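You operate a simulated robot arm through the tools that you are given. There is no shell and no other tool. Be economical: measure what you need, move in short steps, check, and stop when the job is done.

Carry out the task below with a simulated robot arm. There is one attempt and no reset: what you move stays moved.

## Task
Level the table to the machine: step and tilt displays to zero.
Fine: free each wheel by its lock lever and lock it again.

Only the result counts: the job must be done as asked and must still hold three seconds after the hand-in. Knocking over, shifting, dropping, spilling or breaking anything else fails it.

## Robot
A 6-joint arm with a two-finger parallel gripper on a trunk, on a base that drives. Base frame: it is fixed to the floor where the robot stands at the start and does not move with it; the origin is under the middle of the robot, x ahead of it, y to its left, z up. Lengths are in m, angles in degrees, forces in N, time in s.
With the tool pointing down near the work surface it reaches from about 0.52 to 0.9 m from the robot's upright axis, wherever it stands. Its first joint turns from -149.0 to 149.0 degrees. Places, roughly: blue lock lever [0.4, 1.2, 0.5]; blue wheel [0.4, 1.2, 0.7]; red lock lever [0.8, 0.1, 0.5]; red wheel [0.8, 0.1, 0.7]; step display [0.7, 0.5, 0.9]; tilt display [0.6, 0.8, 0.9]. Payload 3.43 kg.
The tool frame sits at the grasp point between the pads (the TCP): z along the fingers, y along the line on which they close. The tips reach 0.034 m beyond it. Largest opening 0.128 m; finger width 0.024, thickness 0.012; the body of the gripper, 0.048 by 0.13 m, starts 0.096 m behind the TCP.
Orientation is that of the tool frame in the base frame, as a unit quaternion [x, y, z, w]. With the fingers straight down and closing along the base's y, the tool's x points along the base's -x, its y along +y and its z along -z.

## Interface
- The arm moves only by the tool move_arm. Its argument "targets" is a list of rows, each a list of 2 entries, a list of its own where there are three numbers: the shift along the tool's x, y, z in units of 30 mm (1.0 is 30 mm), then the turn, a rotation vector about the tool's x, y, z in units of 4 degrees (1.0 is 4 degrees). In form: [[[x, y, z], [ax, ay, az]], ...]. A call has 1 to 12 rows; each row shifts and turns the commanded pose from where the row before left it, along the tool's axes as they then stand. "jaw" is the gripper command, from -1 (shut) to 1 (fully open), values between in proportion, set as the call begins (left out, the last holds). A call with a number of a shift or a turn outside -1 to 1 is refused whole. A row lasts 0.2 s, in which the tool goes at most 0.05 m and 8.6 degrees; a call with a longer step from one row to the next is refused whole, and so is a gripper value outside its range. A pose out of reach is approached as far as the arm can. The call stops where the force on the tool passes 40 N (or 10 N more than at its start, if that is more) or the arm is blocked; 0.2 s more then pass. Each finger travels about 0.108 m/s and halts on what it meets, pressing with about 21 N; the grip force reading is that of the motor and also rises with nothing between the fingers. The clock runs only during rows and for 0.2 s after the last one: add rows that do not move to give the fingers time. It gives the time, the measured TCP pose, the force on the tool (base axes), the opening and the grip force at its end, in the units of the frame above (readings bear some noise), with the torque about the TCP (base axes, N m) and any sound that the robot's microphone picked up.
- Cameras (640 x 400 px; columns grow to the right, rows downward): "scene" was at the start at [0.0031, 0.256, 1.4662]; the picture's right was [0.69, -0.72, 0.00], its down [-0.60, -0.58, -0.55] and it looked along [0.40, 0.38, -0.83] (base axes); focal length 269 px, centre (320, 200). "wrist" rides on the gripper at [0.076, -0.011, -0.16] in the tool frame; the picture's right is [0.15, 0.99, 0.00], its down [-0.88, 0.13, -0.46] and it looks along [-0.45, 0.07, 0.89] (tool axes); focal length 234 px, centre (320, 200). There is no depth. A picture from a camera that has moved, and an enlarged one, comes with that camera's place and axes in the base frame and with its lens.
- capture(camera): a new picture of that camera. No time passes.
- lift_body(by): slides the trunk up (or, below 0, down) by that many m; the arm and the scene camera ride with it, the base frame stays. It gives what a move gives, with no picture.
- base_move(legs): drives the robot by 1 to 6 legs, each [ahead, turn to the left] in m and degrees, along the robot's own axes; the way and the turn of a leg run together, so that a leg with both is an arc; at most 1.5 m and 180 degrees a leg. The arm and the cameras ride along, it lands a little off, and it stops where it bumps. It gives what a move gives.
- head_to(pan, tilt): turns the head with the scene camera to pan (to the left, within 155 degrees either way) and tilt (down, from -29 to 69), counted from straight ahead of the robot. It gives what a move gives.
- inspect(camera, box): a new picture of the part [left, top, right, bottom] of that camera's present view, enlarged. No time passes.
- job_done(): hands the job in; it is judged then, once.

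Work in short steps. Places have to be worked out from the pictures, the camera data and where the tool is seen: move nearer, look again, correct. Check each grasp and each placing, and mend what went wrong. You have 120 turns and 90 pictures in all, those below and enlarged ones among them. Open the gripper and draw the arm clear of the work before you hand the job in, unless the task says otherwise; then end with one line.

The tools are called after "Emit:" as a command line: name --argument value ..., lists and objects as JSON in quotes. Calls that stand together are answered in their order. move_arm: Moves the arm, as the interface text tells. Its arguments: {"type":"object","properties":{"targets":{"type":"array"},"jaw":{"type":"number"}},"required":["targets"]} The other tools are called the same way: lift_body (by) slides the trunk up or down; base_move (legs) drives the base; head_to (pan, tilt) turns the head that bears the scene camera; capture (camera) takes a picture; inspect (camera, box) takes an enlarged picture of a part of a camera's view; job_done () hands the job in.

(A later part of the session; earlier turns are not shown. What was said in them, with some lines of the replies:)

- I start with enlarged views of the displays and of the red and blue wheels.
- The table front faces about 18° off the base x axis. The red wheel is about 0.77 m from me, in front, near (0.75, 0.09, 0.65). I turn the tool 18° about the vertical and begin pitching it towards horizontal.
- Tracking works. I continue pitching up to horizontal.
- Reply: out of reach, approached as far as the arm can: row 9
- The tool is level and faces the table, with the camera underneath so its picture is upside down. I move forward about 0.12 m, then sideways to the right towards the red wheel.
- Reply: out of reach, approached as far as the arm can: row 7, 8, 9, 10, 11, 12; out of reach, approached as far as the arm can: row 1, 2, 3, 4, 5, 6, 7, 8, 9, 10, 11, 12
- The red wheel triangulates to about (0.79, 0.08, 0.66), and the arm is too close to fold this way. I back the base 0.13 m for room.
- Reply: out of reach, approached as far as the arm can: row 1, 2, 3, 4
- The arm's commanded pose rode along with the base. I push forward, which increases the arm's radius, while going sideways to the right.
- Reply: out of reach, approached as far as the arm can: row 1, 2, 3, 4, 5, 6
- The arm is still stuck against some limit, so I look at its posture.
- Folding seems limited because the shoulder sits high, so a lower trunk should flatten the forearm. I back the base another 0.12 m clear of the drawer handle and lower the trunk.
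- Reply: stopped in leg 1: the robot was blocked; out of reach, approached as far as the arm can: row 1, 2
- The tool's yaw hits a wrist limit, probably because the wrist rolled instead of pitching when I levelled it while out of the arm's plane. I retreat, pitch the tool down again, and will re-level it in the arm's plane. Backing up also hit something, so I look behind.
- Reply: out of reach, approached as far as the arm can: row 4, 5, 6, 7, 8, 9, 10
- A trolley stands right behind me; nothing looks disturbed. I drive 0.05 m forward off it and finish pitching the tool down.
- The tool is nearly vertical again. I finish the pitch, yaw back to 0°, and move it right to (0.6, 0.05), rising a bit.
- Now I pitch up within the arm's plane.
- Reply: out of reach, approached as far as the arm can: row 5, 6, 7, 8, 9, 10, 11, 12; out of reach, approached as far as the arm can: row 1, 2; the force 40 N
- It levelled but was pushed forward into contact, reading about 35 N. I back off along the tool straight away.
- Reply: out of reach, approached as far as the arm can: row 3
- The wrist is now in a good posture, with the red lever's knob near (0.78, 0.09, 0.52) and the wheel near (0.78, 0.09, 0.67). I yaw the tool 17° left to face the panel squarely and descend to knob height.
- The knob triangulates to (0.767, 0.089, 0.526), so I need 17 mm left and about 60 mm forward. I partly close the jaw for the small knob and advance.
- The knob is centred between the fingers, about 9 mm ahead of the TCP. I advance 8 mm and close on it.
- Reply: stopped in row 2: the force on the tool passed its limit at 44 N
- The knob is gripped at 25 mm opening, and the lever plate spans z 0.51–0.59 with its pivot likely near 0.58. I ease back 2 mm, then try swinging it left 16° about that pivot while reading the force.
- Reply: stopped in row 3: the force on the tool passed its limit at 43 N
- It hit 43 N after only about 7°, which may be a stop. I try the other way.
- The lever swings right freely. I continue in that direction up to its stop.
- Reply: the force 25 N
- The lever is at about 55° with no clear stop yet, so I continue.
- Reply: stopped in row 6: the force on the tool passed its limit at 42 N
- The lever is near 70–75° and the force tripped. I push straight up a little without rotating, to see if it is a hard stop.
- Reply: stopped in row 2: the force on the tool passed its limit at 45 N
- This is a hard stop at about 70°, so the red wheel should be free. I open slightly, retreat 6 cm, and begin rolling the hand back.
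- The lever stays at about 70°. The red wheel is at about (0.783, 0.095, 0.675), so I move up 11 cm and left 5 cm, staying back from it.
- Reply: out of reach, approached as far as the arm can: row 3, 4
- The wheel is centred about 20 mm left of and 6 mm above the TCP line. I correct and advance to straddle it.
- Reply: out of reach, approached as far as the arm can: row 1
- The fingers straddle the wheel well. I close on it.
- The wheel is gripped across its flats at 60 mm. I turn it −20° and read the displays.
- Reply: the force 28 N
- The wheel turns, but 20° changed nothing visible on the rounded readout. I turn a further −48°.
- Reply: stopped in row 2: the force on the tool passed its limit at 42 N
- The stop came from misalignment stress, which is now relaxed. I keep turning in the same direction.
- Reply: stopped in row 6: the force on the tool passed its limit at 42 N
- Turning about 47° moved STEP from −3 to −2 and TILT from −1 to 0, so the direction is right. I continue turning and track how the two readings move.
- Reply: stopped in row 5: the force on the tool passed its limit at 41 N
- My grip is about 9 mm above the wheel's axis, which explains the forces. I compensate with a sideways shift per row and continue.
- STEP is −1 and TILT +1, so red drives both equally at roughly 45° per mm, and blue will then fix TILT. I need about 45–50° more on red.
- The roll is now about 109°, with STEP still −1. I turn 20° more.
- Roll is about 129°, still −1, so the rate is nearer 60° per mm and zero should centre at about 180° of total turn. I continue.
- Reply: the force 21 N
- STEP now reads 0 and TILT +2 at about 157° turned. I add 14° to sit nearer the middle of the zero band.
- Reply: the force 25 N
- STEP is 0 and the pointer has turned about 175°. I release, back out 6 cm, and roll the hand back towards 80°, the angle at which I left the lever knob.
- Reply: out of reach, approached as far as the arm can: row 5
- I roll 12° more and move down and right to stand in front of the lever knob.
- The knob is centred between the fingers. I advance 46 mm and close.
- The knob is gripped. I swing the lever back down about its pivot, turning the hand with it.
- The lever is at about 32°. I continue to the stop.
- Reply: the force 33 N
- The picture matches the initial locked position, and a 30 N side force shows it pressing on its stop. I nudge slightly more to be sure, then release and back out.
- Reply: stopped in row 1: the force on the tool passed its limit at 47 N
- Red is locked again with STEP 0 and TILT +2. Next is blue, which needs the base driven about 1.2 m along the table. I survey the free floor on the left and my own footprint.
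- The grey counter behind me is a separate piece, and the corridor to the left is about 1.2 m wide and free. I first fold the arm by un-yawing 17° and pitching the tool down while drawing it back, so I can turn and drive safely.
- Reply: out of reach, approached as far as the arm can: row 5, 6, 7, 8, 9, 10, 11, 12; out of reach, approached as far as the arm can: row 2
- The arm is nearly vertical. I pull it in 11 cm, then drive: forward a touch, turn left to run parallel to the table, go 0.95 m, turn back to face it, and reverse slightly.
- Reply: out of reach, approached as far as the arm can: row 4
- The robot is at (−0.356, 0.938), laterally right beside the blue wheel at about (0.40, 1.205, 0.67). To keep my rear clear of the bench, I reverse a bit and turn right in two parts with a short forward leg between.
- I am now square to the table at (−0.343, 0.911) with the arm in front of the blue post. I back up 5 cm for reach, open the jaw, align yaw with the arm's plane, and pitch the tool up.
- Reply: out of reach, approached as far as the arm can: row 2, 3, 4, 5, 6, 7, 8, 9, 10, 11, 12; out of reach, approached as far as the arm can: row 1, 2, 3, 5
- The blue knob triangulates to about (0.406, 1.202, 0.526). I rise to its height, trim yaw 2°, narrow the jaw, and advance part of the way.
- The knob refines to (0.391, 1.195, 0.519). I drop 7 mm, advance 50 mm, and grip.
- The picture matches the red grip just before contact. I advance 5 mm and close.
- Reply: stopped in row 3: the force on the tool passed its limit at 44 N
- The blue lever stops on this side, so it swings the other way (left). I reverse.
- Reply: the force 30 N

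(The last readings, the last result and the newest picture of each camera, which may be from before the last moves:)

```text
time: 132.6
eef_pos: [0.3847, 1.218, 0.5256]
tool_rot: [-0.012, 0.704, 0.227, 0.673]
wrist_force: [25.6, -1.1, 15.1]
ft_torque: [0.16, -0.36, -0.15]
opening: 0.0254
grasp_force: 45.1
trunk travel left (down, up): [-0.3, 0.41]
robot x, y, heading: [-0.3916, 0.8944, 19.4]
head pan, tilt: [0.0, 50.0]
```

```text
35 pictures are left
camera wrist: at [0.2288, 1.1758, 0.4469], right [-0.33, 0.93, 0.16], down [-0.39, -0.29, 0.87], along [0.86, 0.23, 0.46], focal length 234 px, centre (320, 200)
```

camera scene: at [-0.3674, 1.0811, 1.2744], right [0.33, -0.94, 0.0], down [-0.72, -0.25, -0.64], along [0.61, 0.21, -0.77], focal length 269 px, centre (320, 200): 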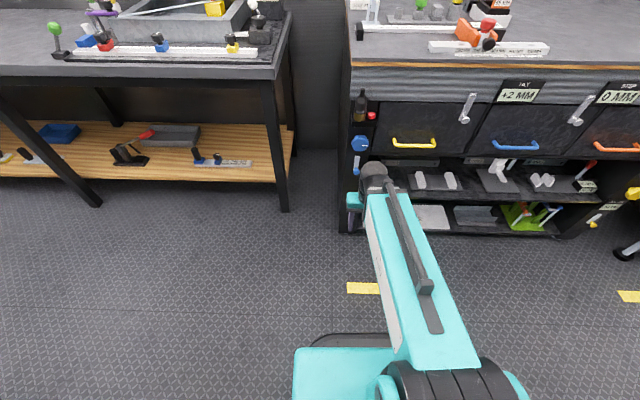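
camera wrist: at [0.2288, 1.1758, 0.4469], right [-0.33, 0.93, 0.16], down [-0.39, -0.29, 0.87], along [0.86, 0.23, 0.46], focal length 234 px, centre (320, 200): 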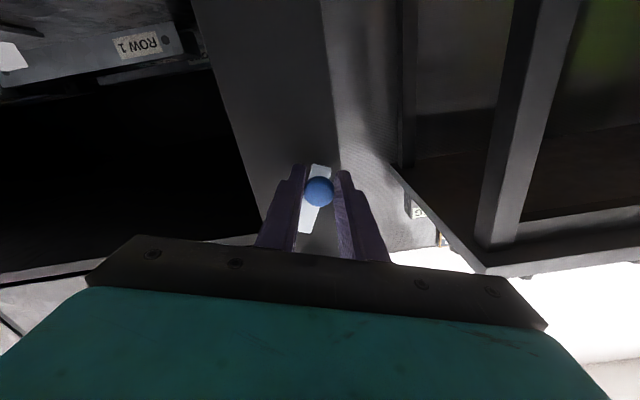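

The lever swings left and is now at about 25°. I continue with small relief corrections.

Emit:
move_arm --targets '[[[-0.08, 0.12, 0.08], [0, 0, 1]], [[-0.03, 0.12, 0], [0, 0, 1]], [[-0.03, 0.12, 0], [0, 0, 1]], [[-0.03, 0.12, 0], [0, 0, 1]], [[-0.03, 0.12, 0], [0, 0, 1]], [[-0.03, 0.12, 0], [0, 0, 1]], [[-0.03, 0.12, 0], [0, 0, 1]]]'

Emit:
move_arm --targets '[[[-0.02, 0.12, 0], [0, 0, 1]], [[-0.02, 0.12, 0], [0, 0, 1]], [[-0.02, 0.12, 0], [0, 0, 1]], [[-0.02, 0.12, 0], [0, 0, 1]], [[-0.02, 0.12, 0], [0, 0, 1]], [[-0.02, 0.12, 0], [0, 0, 1]], [[-0.02, 0.12, 0], [0, 0, 1]]]'

Emit:
capture --camera "wrist"

```text
time: 134.2
eef_pos: [0.3805, 1.2383, 0.5412]
tool_rot: [0.157, 0.689, 0.382, 0.596]
wrist_force: [-28.9, -2.2, -6.8]
ft_torque: [0.03, -0.02, 0.07]
opening: 0.0254
grasp_force: 45.1
trunk travel left (down, up): [-0.3, 0.41]
robot x, y, heading: [-0.389, 0.8971, 19.6]
head pan, tilt: [0.0, 50.0]
```

```text
time: 136.0
eef_pos: [0.3777, 1.244, 0.5565]
tool_rot: [0.323, 0.633, 0.512, 0.483]
wrist_force: [10.9, 1.3, -11.2]
ft_torque: [-0.02, 0.26, -0.34]
opening: 0.0253
grasp_force: 44.8
trunk travel left (down, up): [-0.3, 0.41]
robot x, y, heading: [-0.3897, 0.8997, 19.8]
head pan, tilt: [0.0, 50.0]
stopped in row 7: the force on the tool passed its limit at 42 N (the readings are from after the stop); the commanded pose is now the measured one
```

```text
34 pictures are left
camera wrist: at [0.2024, 1.2554, 0.5268], right [-0.13, 0.4, 0.91], down [-0.15, -0.91, 0.38], along [0.98, -0.09, 0.18], focal length 234 px, centre (320, 200)
```

wrist: 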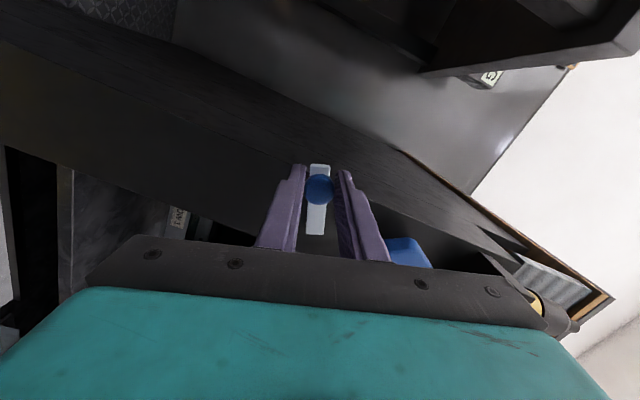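

The lever is at about 72°, the same as red's unlocked stop. I confirm with a small push upwards.

Emit:
move_arm --targets '[[[0, 0.15, 0], [0, 0, 0]], [[0, 0.15, 0], [0, 0, 0]]]'

```text
time: 136.6
eef_pos: [0.3786, 1.2427, 0.5583]
tool_rot: [0.328, 0.638, 0.508, 0.478]
wrist_force: [14.7, 2.0, -13.2]
ft_torque: [0.0, 0.44, -0.01]
opening: 0.0251
grasp_force: 45.2
trunk travel left (down, up): [-0.3, 0.41]
robot x, y, heading: [-0.3885, 0.8953, 19.5]
head pan, tilt: [0.0, 50.0]
stopped in row 2: the force on the tool passed its limit at 43 N (the readings are from after the stop); the commanded pose is now the measured one
```

This is a hard stop, so blue is unlocked. I release, retreat 6 cm, set the roll to 60° so the pads match the hex flats, and move in front of the blue wheel.

Emit:
move_arm --targets '[[[0, 0, 0], [0, 0, 0]], [[0, 0, 0], [0, 0, 0]], [[0, 0, -1], [0, 0, 0]], [[0, 0, -1], [0, 0, 0]], [[0, 0, 0], [0, 0, -1]], [[0, 0, 0], [0, 0, -1]], [[0, 0, 0], [0, 0, -1]]]' --jaw -0.25

Emit:
move_arm --targets '[[[-0.78, 0.56, 0], [0, 0, 0]], [[-0.78, 0.56, 0], [0, 0, 0]], [[-0.78, 0.56, 0], [0, 0, 0]], [[-0.78, 0.56, 0], [0, 0, 0]]]' --jaw 0.7

Emit:
capture --camera "wrist"

```text
time: 138.2
eef_pos: [0.3196, 1.2229, 0.5627]
tool_rot: [0.258, 0.666, 0.457, 0.53]
wrist_force: [0.0, 0.3, -1.2]
ft_torque: [0.02, 0.02, 0.0]
opening: 0.0477
grasp_force: 0.1
trunk travel left (down, up): [-0.3, 0.41]
robot x, y, heading: [-0.3904, 0.8894, 19.2]
head pan, tilt: [0.0, 50.0]
```

```text
time: 139.2
eef_pos: [0.3521, 1.1817, 0.6631]
tool_rot: [0.258, 0.666, 0.456, 0.531]
wrist_force: [0.2, -1.2, -0.1]
ft_torque: [0.01, -0.02, 0.0]
opening: 0.1087
grasp_force: 0.1
out of reach, approached as far as the arm can: row 3, 4
trunk travel left (down, up): [-0.3, 0.41]
robot x, y, heading: [-0.3902, 0.8897, 19.6]
head pan, tilt: [0.0, 50.0]
```

```text
33 pictures are left
camera wrist: at [0.1783, 1.1858, 0.6186], right [-0.18, 0.57, 0.8], down [-0.18, -0.82, 0.54], along [0.97, -0.05, 0.25], focal length 234 px, centre (320, 200)
```

wrist: 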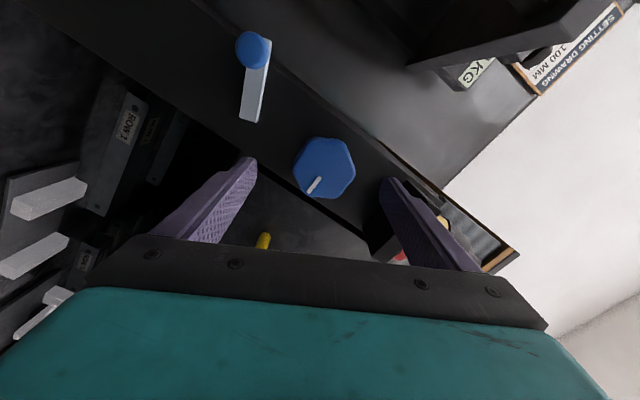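

The wheel lines up within about 4 mm. I make a small correction, advance 42 mm, and grip.

Emit:
move_arm --targets '[[[0.12, 0.1, 0.45], [0, 0, 0]], [[0, 0, 0.45], [0, 0, 0]], [[0, 0, 0.45], [0, 0, 0]], [[0, 0, 0], [0, 0, 0]]]'

Emit:
move_arm --targets '[[[0, 0, 0], [0, 0, 0]], [[0, 0, 0], [0, 0, 0]], [[0, 0, 0], [0, 0, 0]]]' --jaw -1

Emit:
capture --camera "wrist"

Emit:
inspect --camera "scene" --box '[340, 60, 640, 240]'

```text
time: 140.2
eef_pos: [0.3884, 1.2016, 0.6619]
tool_rot: [0.258, 0.666, 0.457, 0.53]
wrist_force: [0.2, 0.3, -0.6]
ft_torque: [0.01, -0.01, 0.02]
opening: 0.1087
grasp_force: 0.0
trunk travel left (down, up): [-0.3, 0.41]
robot x, y, heading: [-0.391, 0.8932, 19.3]
head pan, tilt: [0.0, 50.0]
```

```text
time: 141.0
eef_pos: [0.388, 1.2021, 0.6631]
tool_rot: [0.258, 0.666, 0.457, 0.531]
wrist_force: [3.7, 4.2, 6.1]
ft_torque: [0.15, -0.66, 0.58]
opening: 0.0595
grasp_force: 45.3
trunk travel left (down, up): [-0.3, 0.41]
robot x, y, heading: [-0.3927, 0.8917, 19.6]
head pan, tilt: [0.0, 50.0]
```

```text
32 pictures are left
camera wrist: at [0.2146, 1.2049, 0.6188], right [-0.19, 0.57, 0.8], down [-0.18, -0.82, 0.54], along [0.97, -0.05, 0.25], focal length 234 px, centre (320, 200)
```

wrist: 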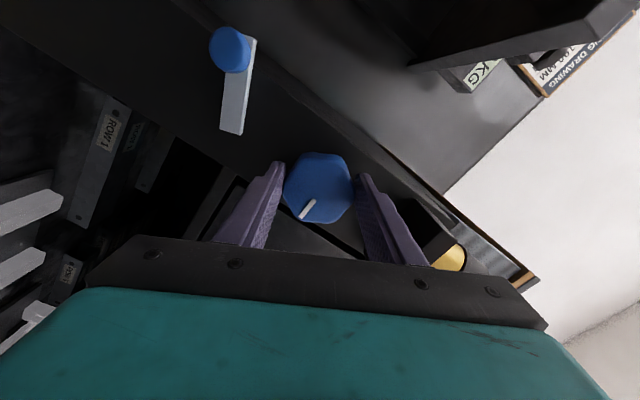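

```text
2.13 times, centred on (490, 150) of scene
camera zoom: at [-0.4152, 1.0644, 1.2745], right [0.33, -0.94, 0.0], down [-0.72, -0.26, -0.64], along [0.61, 0.21, -0.77], focal length 573 px, centre (-43, 307)
```

zoom: 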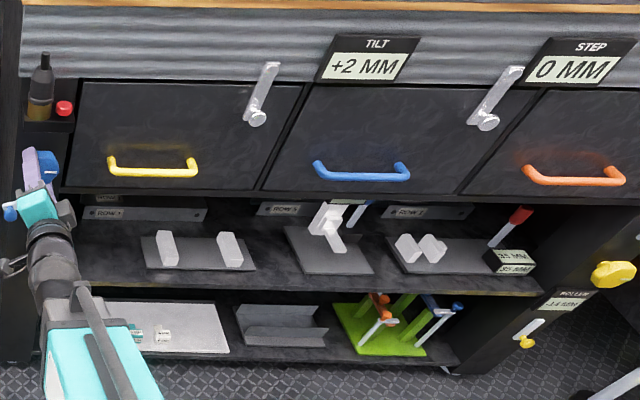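

The wheel is gripped and well centred, with both displays readable. I turn −36°, the same sense as red, and read TILT.

Emit:
move_arm --targets '[[[0, 0, 0], [0, 0, -1]], [[0, 0, 0], [0, 0, -1]], [[0, 0, 0], [0, 0, -1]], [[0, 0, 0], [0, 0, -1]], [[0, 0, 0], [0, 0, -1]], [[0, 0, 0], [0, 0, -1]], [[0, 0, 0], [0, 0, -1]], [[0, 0, 0], [0, 0, -1]], [[0, 0, 0], [0, 0, -1]]]'

Emit:
inspect --camera "scene" --box '[340, 60, 640, 240]'

```text
time: 143.0
eef_pos: [0.389, 1.1979, 0.661]
tool_rot: [0.042, 0.714, 0.269, 0.645]
wrist_force: [-6.4, -13.2, -8.6]
ft_torque: [-0.26, 1.23, -1.36]
opening: 0.0599
grasp_force: 44.8
trunk travel left (down, up): [-0.3, 0.41]
robot x, y, heading: [-0.3879, 0.8944, 19.3]
head pan, tilt: [0.0, 50.0]
```

```text
2.13 times, centred on (490, 150) of scene
camera zoom: at [-0.4145, 1.0639, 1.2744], right [0.33, -0.94, 0.0], down [-0.72, -0.26, -0.64], along [0.61, 0.21, -0.77], focal length 573 px, centre (-43, 307)
```

zoom: 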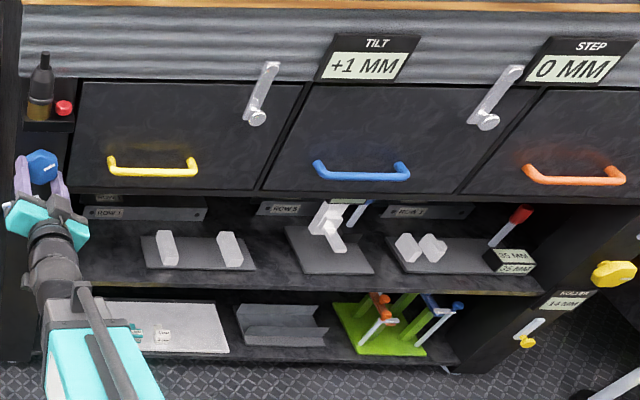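

That is the right direction: TILT +1 and STEP still 0. I continue −48°.

Emit:
move_arm --targets '[[[0, 0, 0], [0, 0, -1]], [[0, 0, 0], [0, 0, -1]], [[0, 0, 0], [0, 0, -1]], [[0, 0, 0], [0, 0, -1]], [[0, 0, 0], [0, 0, -1]], [[0, 0, 0], [0, 0, -1]], [[0, 0, 0], [0, 0, -1]], [[0, 0, 0], [0, 0, -1]], [[0, 0, 0], [0, 0, -1]], [[0, 0, 0], [0, 0, -1]], [[0, 0, 0], [0, 0, -1]], [[0, 0, 0], [0, 0, -1]]]'

Emit:
inspect --camera "scene" --box '[340, 60, 640, 240]'

```text
time: 144.1
eef_pos: [0.3897, 1.1957, 0.6603]
tool_rot: [-0.071, 0.712, 0.164, 0.679]
wrist_force: [1.1, -1.8, -2.7]
ft_torque: [0.05, -0.09, -2.01]
opening: 0.06
grasp_force: 45.3
trunk travel left (down, up): [-0.3, 0.41]
robot x, y, heading: [-0.3906, 0.8939, 19.5]
head pan, tilt: [0.0, 50.0]
stopped in row 5: the force on the tool passed its limit at 41 N (the readings are from after the stop); the commanded pose is now the measured one
```

```text
2.13 times, centred on (490, 150) of scene
camera zoom: at [-0.4145, 1.0642, 1.2747], right [0.33, -0.94, 0.0], down [-0.72, -0.26, -0.64], along [0.61, 0.21, -0.77], focal length 573 px, centre (-43, 307)
```

zoom: 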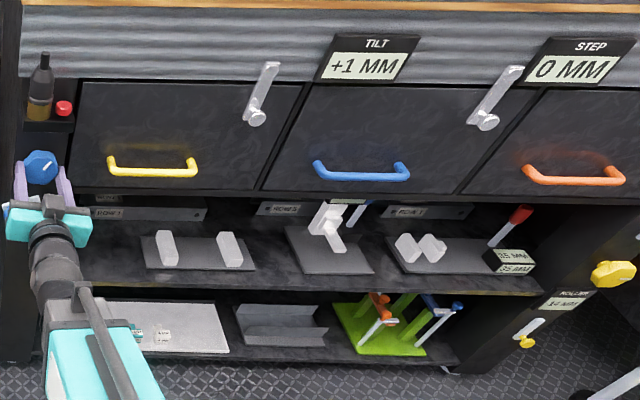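

The wheel has turned about 54° with TILT at +1. I continue with a small centring compensation.

Emit:
move_arm --targets '[[[0, -0.019, 0], [0, 0, -1]], [[0, -0.019, 0], [0, 0, -1]], [[0, -0.019, 0], [0, 0, -1]], [[0, -0.019, 0], [0, 0, -1]], [[0, -0.019, 0], [0, 0, -1]], [[0, -0.019, 0], [0, 0, -1]], [[0, -0.019, 0], [0, 0, -1]], [[0, -0.019, 0], [0, 0, -1]], [[0, -0.019, 0], [0, 0, -1]], [[0, -0.019, 0], [0, 0, -1]]]'

Emit:
inspect --camera "scene" --box '[340, 60, 640, 240]'

```text
time: 146.3
eef_pos: [0.3899, 1.1926, 0.6612]
tool_rot: [-0.314, 0.643, -0.078, 0.694]
wrist_force: [-9.7, 9.6, -4.6]
ft_torque: [-0.02, 0.09, -0.74]
opening: 0.0604
grasp_force: 45.0
trunk travel left (down, up): [-0.3, 0.41]
robot x, y, heading: [-0.3895, 0.8899, 19.6]
head pan, tilt: [0.0, 50.0]
```

```text
2.13 times, centred on (490, 150) of scene
camera zoom: at [-0.4151, 1.065, 1.2743], right [0.33, -0.94, 0.0], down [-0.72, -0.26, -0.64], along [0.61, 0.21, -0.77], focal length 573 px, centre (-43, 307)
```

zoom: 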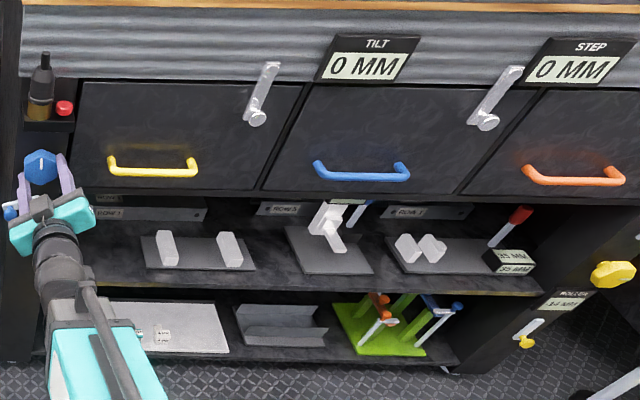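

TILT is 0 and STEP is 0 at about 94° turned. I add 18° to sit in the middle of the band.

Emit:
move_arm --targets '[[[0, -0.019, 0], [0, 0, -1]], [[0, -0.019, 0], [0, 0, -1]], [[0, -0.019, 0], [0, 0, -1]], [[0, -0.019, 0], [0, 0, -1]], [[0, -0.01, 0], [0, 0, -0.7]]]'

Emit:
inspect --camera "scene" --box '[340, 60, 640, 240]'

```text
time: 147.5
eef_pos: [0.391, 1.1907, 0.6624]
tool_rot: [-0.414, 0.584, -0.191, 0.672]
wrist_force: [-4.6, 16.1, -10.5]
ft_torque: [-0.12, 0.1, -0.48]
opening: 0.0602
grasp_force: 45.3
trunk travel left (down, up): [-0.3, 0.41]
robot x, y, heading: [-0.3933, 0.8941, 19.6]
head pan, tilt: [0.0, 50.0]
```

```text
2.13 times, centred on (490, 150) of scene
camera zoom: at [-0.4143, 1.0657, 1.2742], right [0.33, -0.94, 0.0], down [-0.72, -0.26, -0.64], along [0.61, 0.21, -0.77], focal length 573 px, centre (-43, 307)
```

zoom: 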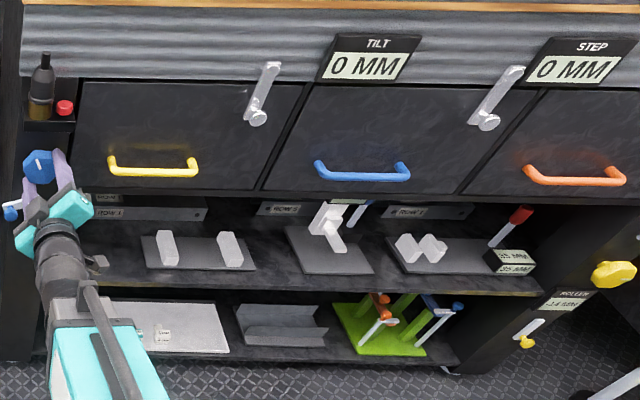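

Both displays read 0. I release the wheel, retreat, and roll the hand back towards +70° for the lever.

Emit:
move_arm --targets '[[[0, 0, 0], [0, 0, 0]], [[0, 0, 0], [0, 0, 0]], [[0, 0, -0.7], [0, 0, 0]], [[0, 0, -0.7], [0, 0, 0]], [[0, 0, -0.4], [0, 0, 0]], [[0, 0, 0], [0, 0, 1]], [[0, 0, 0], [0, 0, 1]], [[0, 0, 0], [0, 0, 1]], [[0, 0, 0], [0, 0, 1]], [[0, 0, 0], [0, 0, 1]], [[0, 0, 0], [0, 0, 1]], [[0, 0, 0], [0, 0, 1]]]' --jaw 0.5

Emit:
move_arm --targets '[[[0, 0, 0], [0, 0, 1]], [[0, 0, 0], [0, 0, 1]], [[0, 0, 0], [0, 0, 1]], [[0, 0, 0], [0, 0, 1]], [[0, 0, 0], [0, 0, 1]], [[0, 0, 0], [0, 0, 1]], [[0, 0, 0], [0, 0, 1]], [[0, 0, 0], [0, 0, 1]], [[0, 0, 0], [0, 0, 1]], [[0, 0, 0], [0, 0, 1]], [[0, 0, 0], [0, 0, 1]], [[0, 0, 0], [0, 0, 1]]]' --jaw -0.2

Emit:
move_arm --targets '[[[0, 0, 0], [0, 0, 1]], [[0, 0, 0], [0, 0, 1]], [[0, 0, 0], [0, 0, 1]], [[0, 0, 0], [0, 0, 1]], [[0, 0, 0], [0, 0, 1]], [[0, 0, 0], [0, 0, 1]], [[0, 0, 0], [0, 0, 1]], [[0, 0, 0], [0, 0, 1]], [[0, 0, 0], [0, 0, 1]], [[0, 0, 0], [0, 0, 1]], [[0, 0, 0], [0, 0, 1]]]'

```text
time: 150.1
eef_pos: [0.3546, 1.1759, 0.6637]
tool_rot: [-0.258, 0.667, -0.022, 0.699]
wrist_force: [0.2, 0.7, 0.4]
ft_torque: [0.01, -0.01, 0.0]
opening: 0.0959
grasp_force: 0.1
out of reach, approached as far as the arm can: row 5
trunk travel left (down, up): [-0.3, 0.41]
robot x, y, heading: [-0.3886, 0.8989, 19.5]
head pan, tilt: [0.0, 50.0]
```

```text
time: 152.7
eef_pos: [0.3543, 1.1772, 0.6631]
tool_rot: [0.036, 0.714, 0.264, 0.647]
wrist_force: [-0.4, -0.2, 0.3]
ft_torque: [0.02, 0.0, 0.02]
opening: 0.0511
grasp_force: 0.1
trunk travel left (down, up): [-0.3, 0.41]
robot x, y, heading: [-0.3842, 0.895, 19.3]
head pan, tilt: [0.0, 50.0]
```

```text
time: 155.1
eef_pos: [0.3548, 1.1779, 0.663]
tool_rot: [0.3, 0.649, 0.487, 0.501]
wrist_force: [0.0, -0.1, 0.4]
ft_torque: [0.0, 0.01, -0.02]
opening: 0.0512
grasp_force: 0.0
trunk travel left (down, up): [-0.3, 0.41]
robot x, y, heading: [-0.3919, 0.889, 19.4]
head pan, tilt: [0.0, 50.0]
```

The roll is about 69°. I move down and left to stand in front of the unlocked blue knob.

Emit:
move_arm --targets '[[[0.73, -0.66, 0], [0, 0, 0]], [[0.73, -0.66, -0.3], [0, 0, 0]], [[0.73, -0.66, -0.3], [0, 0, 0]], [[0.73, -0.66, -0.2], [0, 0, 0]]]'

Emit:
capture --camera "wrist"

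```text
time: 156.1
eef_pos: [0.3135, 1.2177, 0.5565]
tool_rot: [0.3, 0.649, 0.487, 0.501]
wrist_force: [-0.2, -0.5, -0.3]
ft_torque: [-0.01, 0.04, 0.01]
opening: 0.0511
grasp_force: 0.1
trunk travel left (down, up): [-0.3, 0.41]
robot x, y, heading: [-0.386, 0.8957, 19.4]
head pan, tilt: [0.0, 50.0]
```

```text
26 pictures are left
camera wrist: at [0.1378, 1.2287, 0.5216], right [-0.14, 0.47, 0.87], down [-0.16, -0.88, 0.45], along [0.98, -0.08, 0.2], focal length 234 px, centre (320, 200)
```

wrist: 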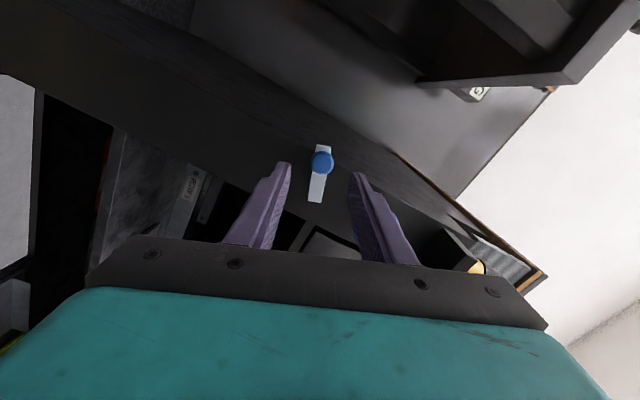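

The knob is in line. I make a small correction, advance 62 mm, and grip.

Emit:
move_arm --targets '[[[0.12, 0.07, 0.5], [0, 0, 0]], [[0, 0, 0.5], [0, 0, 0]], [[0, 0, 0.5], [0, 0, 0]], [[0, 0, 0.55], [0, 0, 0]], [[0, 0, 0], [0, 0, 0]]]'

Emit:
move_arm --targets '[[[0, 0, 0], [0, 0, 0]], [[0, 0, 0], [0, 0, 0]], [[0, 0, 0], [0, 0, 0]]]' --jaw -1

Emit:
capture --camera "wrist"

```text
time: 157.3
eef_pos: [0.3682, 1.2435, 0.5583]
tool_rot: [0.3, 0.649, 0.487, 0.501]
wrist_force: [0.0, -0.2, -0.6]
ft_torque: [-0.01, -0.04, 0.0]
opening: 0.051
grasp_force: 0.0
trunk travel left (down, up): [-0.3, 0.41]
robot x, y, heading: [-0.3893, 0.8951, 19.6]
head pan, tilt: [0.0, 50.0]
```

```text
time: 158.1
eef_pos: [0.3691, 1.2427, 0.5581]
tool_rot: [0.3, 0.65, 0.487, 0.501]
wrist_force: [-0.9, -5.2, -6.9]
ft_torque: [-0.02, 0.24, -0.12]
opening: 0.0252
grasp_force: 45.3
trunk travel left (down, up): [-0.3, 0.41]
robot x, y, heading: [-0.3927, 0.8937, 19.5]
head pan, tilt: [0.0, 50.0]
```

```text
25 pictures are left
camera wrist: at [0.193, 1.2519, 0.5223], right [-0.14, 0.47, 0.87], down [-0.16, -0.88, 0.45], along [0.98, -0.08, 0.2], focal length 234 px, centre (320, 200)
```

wrist: 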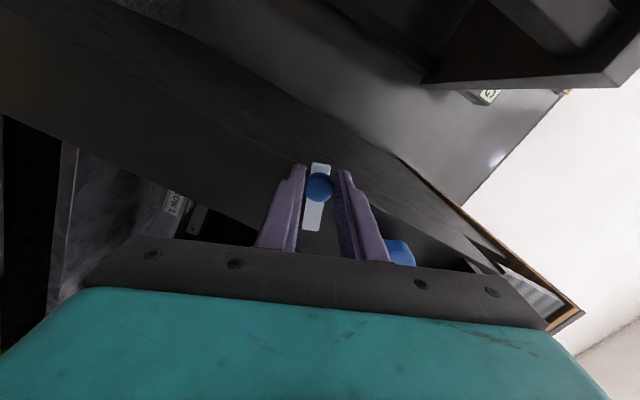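

The knob is gripped. I swing the lever back down towards lock.

Emit:
move_arm --targets '[[[-0.01, -0.122, 0], [0, 0, -1]], [[-0.01, -0.122, 0], [0, 0, -1]], [[-0.01, -0.122, 0], [0, 0, -1]], [[-0.01, -0.122, 0], [0, 0, -1]], [[-0.01, -0.122, 0], [0, 0, -1]], [[-0.01, -0.122, 0], [0, 0, -1]], [[-0.01, -0.122, 0], [0, 0, -1]], [[-0.01, -0.122, 0], [0, 0, -1]], [[-0.01, -0.122, 0], [0, 0, -1]]]'

Emit:
move_arm --targets '[[[-0.01, -0.122, 0], [0, 0, -1]], [[-0.01, -0.122, 0], [0, 0, -1]], [[-0.01, -0.122, 0], [0, 0, -1]], [[-0.01, -0.122, 0], [0, 0, -1]], [[-0.01, -0.122, 0], [0, 0, -1]], [[-0.01, -0.122, 0], [0, 0, -1]], [[-0.01, -0.122, 0], [0, 0, -1]], [[-0.01, -0.122, 0], [0, 0, -1]], [[0, -0.122, 0], [0, 0, -1]]]'

Emit:
capture --camera "wrist"

```text
time: 160.1
eef_pos: [0.3743, 1.2233, 0.5306]
tool_rot: [0.082, 0.712, 0.307, 0.626]
wrist_force: [-19.8, 9.6, -11.2]
ft_torque: [-0.35, 0.25, 0.34]
opening: 0.0251
grasp_force: 45.4
trunk travel left (down, up): [-0.3, 0.41]
robot x, y, heading: [-0.3873, 0.8913, 19.4]
head pan, tilt: [0.0, 50.0]
```

```text
time: 162.1
eef_pos: [0.3858, 1.1923, 0.5239]
tool_rot: [-0.142, 0.702, 0.098, 0.691]
wrist_force: [-19.2, 9.8, -14.9]
ft_torque: [-0.27, 0.73, 0.5]
opening: 0.0252
grasp_force: 44.3
trunk travel left (down, up): [-0.3, 0.41]
robot x, y, heading: [-0.3901, 0.8903, 19.8]
head pan, tilt: [0.0, 50.0]
```

```text
24 pictures are left
camera wrist: at [0.2371, 1.1249, 0.4518], right [-0.33, 0.92, -0.2], down [-0.47, 0.03, 0.88], along [0.82, 0.39, 0.42], focal length 234 px, centre (320, 200)
```

wrist: 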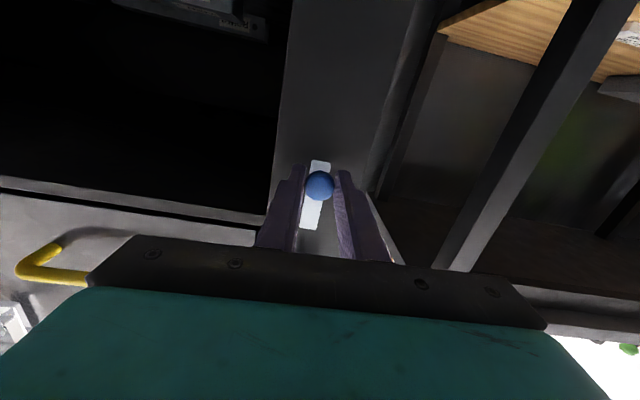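

The lever is back near vertical. I push right until the stop trips the force limit, then release and back off.

Emit:
move_arm --targets '[[[0, -0.12, 0], [0, 0, 0]], [[0, -0.12, 0], [0, 0, 0]], [[0, -0.12, 0], [0, 0, 0]]]'

Emit:
move_arm --targets '[[[0, 0, 0], [0, 0, 0]], [[0, 0, 0], [0, 0, 0]], [[0, 0, -0.8], [0, 0, 0]], [[0, 0, -0.8], [0, 0, 0]]]' --jaw 0.1

Emit:
capture --camera "wrist"

Emit:
inspect --camera "scene" --box '[340, 60, 640, 240]'

```text
time: 162.6
eef_pos: [0.3852, 1.194, 0.5237]
tool_rot: [-0.144, 0.702, 0.1, 0.69]
wrist_force: [2.4, 3.4, -4.7]
ft_torque: [0.15, -0.19, 0.41]
opening: 0.0251
grasp_force: 45.1
trunk travel left (down, up): [-0.3, 0.41]
robot x, y, heading: [-0.3894, 0.8925, 19.4]
head pan, tilt: [0.0, 50.0]
stopped in row 2: the force on the tool passed its limit at 44 N (the readings are from after the stop); the commanded pose is now the measured one
```

```text
time: 163.6
eef_pos: [0.3401, 1.1772, 0.5249]
tool_rot: [-0.144, 0.701, 0.1, 0.691]
wrist_force: [0.2, -0.1, -0.2]
ft_torque: [0.02, -0.01, -0.01]
opening: 0.0702
grasp_force: 0.0
trunk travel left (down, up): [-0.3, 0.41]
robot x, y, heading: [-0.39, 0.8924, 19.0]
head pan, tilt: [0.0, 50.0]
```

```text
23 pictures are left
camera wrist: at [0.1918, 1.1077, 0.453], right [-0.34, 0.92, -0.21], down [-0.47, 0.02, 0.88], along [0.82, 0.39, 0.42], focal length 234 px, centre (320, 200)
```

wrist: 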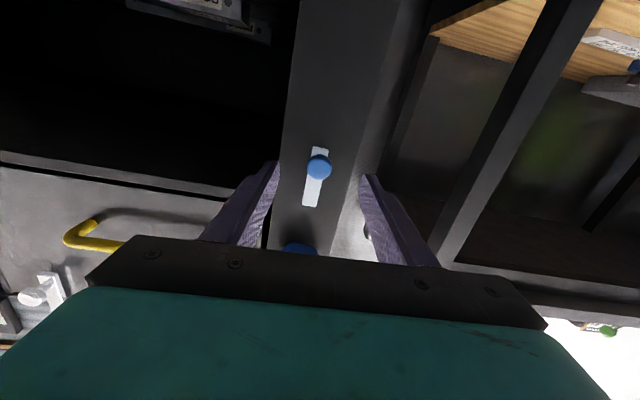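

```text
2.13 times, centred on (490, 150) of scene
camera zoom: at [-0.4148, 1.0644, 1.2744], right [0.33, -0.94, 0.0], down [-0.72, -0.26, -0.64], along [0.61, 0.21, -0.77], focal length 573 px, centre (-43, 307)
```

zoom: 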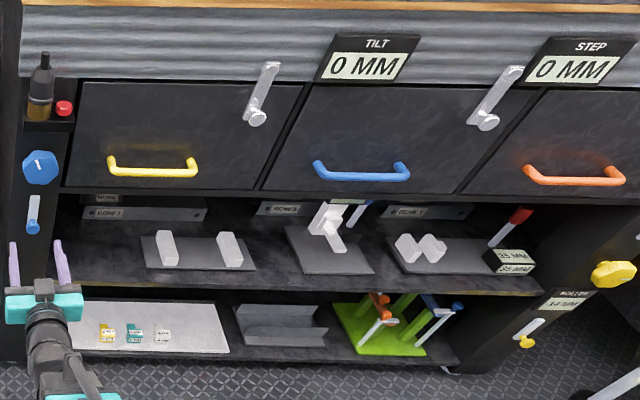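

Both levers are down on their stops and both displays read 0. I open the gripper and draw the arm clear by retreating and pitching it down.

Emit:
move_arm --targets '[[[0, 0, -0.6], [0, 0, 0]], [[0, 0, -0.5], [0, 0, 0]], [[0, 0, -0.2], [0, 1, 0]], [[0, 0, -0.2], [0, 1, 0]], [[0, 0, -0.2], [0, 1, 0]], [[0, 0, -0.2], [0, 1, 0]], [[0, 0, -0.2], [0, 1, 0]], [[0, 0, -0.2], [0, 1, 0]], [[0, 0, -0.2], [0, 1, 0]], [[0, 0, -0.2], [0, 1, 0]], [[0, 0, -0.2], [0, 1, 0]], [[0, 0, -0.2], [0, 1, 0]]]' --jaw 0.7

Emit:
move_arm --targets '[[[0.3, 0, 0], [0, 1, 0]], [[0.3, 0, 0], [0, 1, 0]], [[0.3, 0, 0], [0, 1, 0]], [[0.3, 0, 0], [0, 1, 0]], [[0.3, 0, 0], [0, 1, 0]], [[0.3, 0, 0], [0, 1, 0]], [[0.3, 0, 0], [0, 1, 0]]]' --jaw 1

Emit:
capture --camera "scene"

Emit:
inspect --camera "scene" --box '[460, 60, 640, 240]'

```text
time: 166.2
eef_pos: [0.317, 1.1551, 0.5141]
tool_rot: [-0.144, 0.832, 0.042, 0.534]
wrist_force: [0.3, 0.2, -0.3]
ft_torque: [0.02, -0.01, 0.02]
opening: 0.1088
grasp_force: 0.1
out of reach, approached as far as the arm can: row 4, 5, 6, 7, 8, 9, 10, 11, 12
trunk travel left (down, up): [-0.3, 0.41]
robot x, y, heading: [-0.3908, 0.8941, 19.4]
head pan, tilt: [0.0, 50.0]
```

```text
time: 167.8
eef_pos: [0.284, 1.1386, 0.4717]
tool_rot: [-0.144, 0.932, -0.002, 0.334]
wrist_force: [-0.6, -0.6, 0.6]
ft_torque: [-0.01, 0.01, -0.02]
opening: 0.1278
grasp_force: 0.1
out of reach, approached as far as the arm can: row 1
trunk travel left (down, up): [-0.3, 0.41]
robot x, y, heading: [-0.3924, 0.8946, 19.7]
head pan, tilt: [0.0, 50.0]
```

```text
21 pictures are left
camera scene: at [-0.4149, 1.0643, 1.2744], right [0.33, -0.94, 0.0], down [-0.72, -0.26, -0.64], along [0.61, 0.21, -0.77], focal length 269 px, centre (320, 200)
```

scene: 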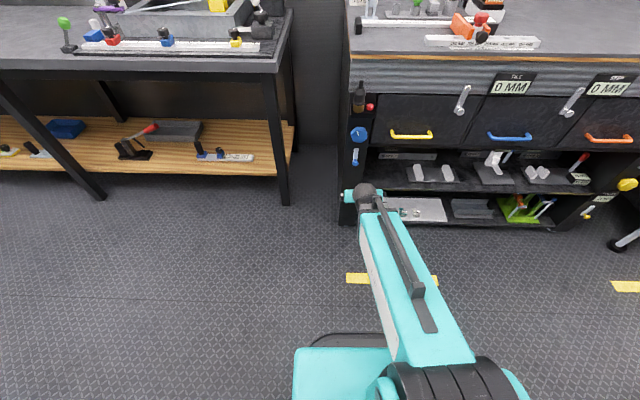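

```text
2.22 times, centred on (550, 150) of scene
camera zoom: at [-0.4149, 1.0643, 1.2744], right [0.33, -0.94, 0.0], down [-0.72, -0.26, -0.64], along [0.61, 0.21, -0.77], focal length 597 px, centre (-191, 311)
```

zoom: 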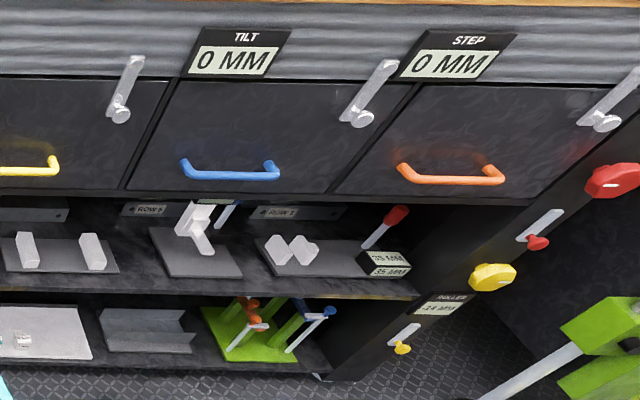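

Both displays read 0 MM, both levers are back in their locked position, the gripper is open and the arm is clear. I hand the job in.

Emit:
job_done

```text
The job is handed in.
```

The table is level: STEP and TILT both read 0 MM, both wheels are locked again by their levers, and I handed the job in with the gripper open and the arm clear. Early on the base bumped the trolley behind the robot; nothing looked disturbed in the pictures afterwards.
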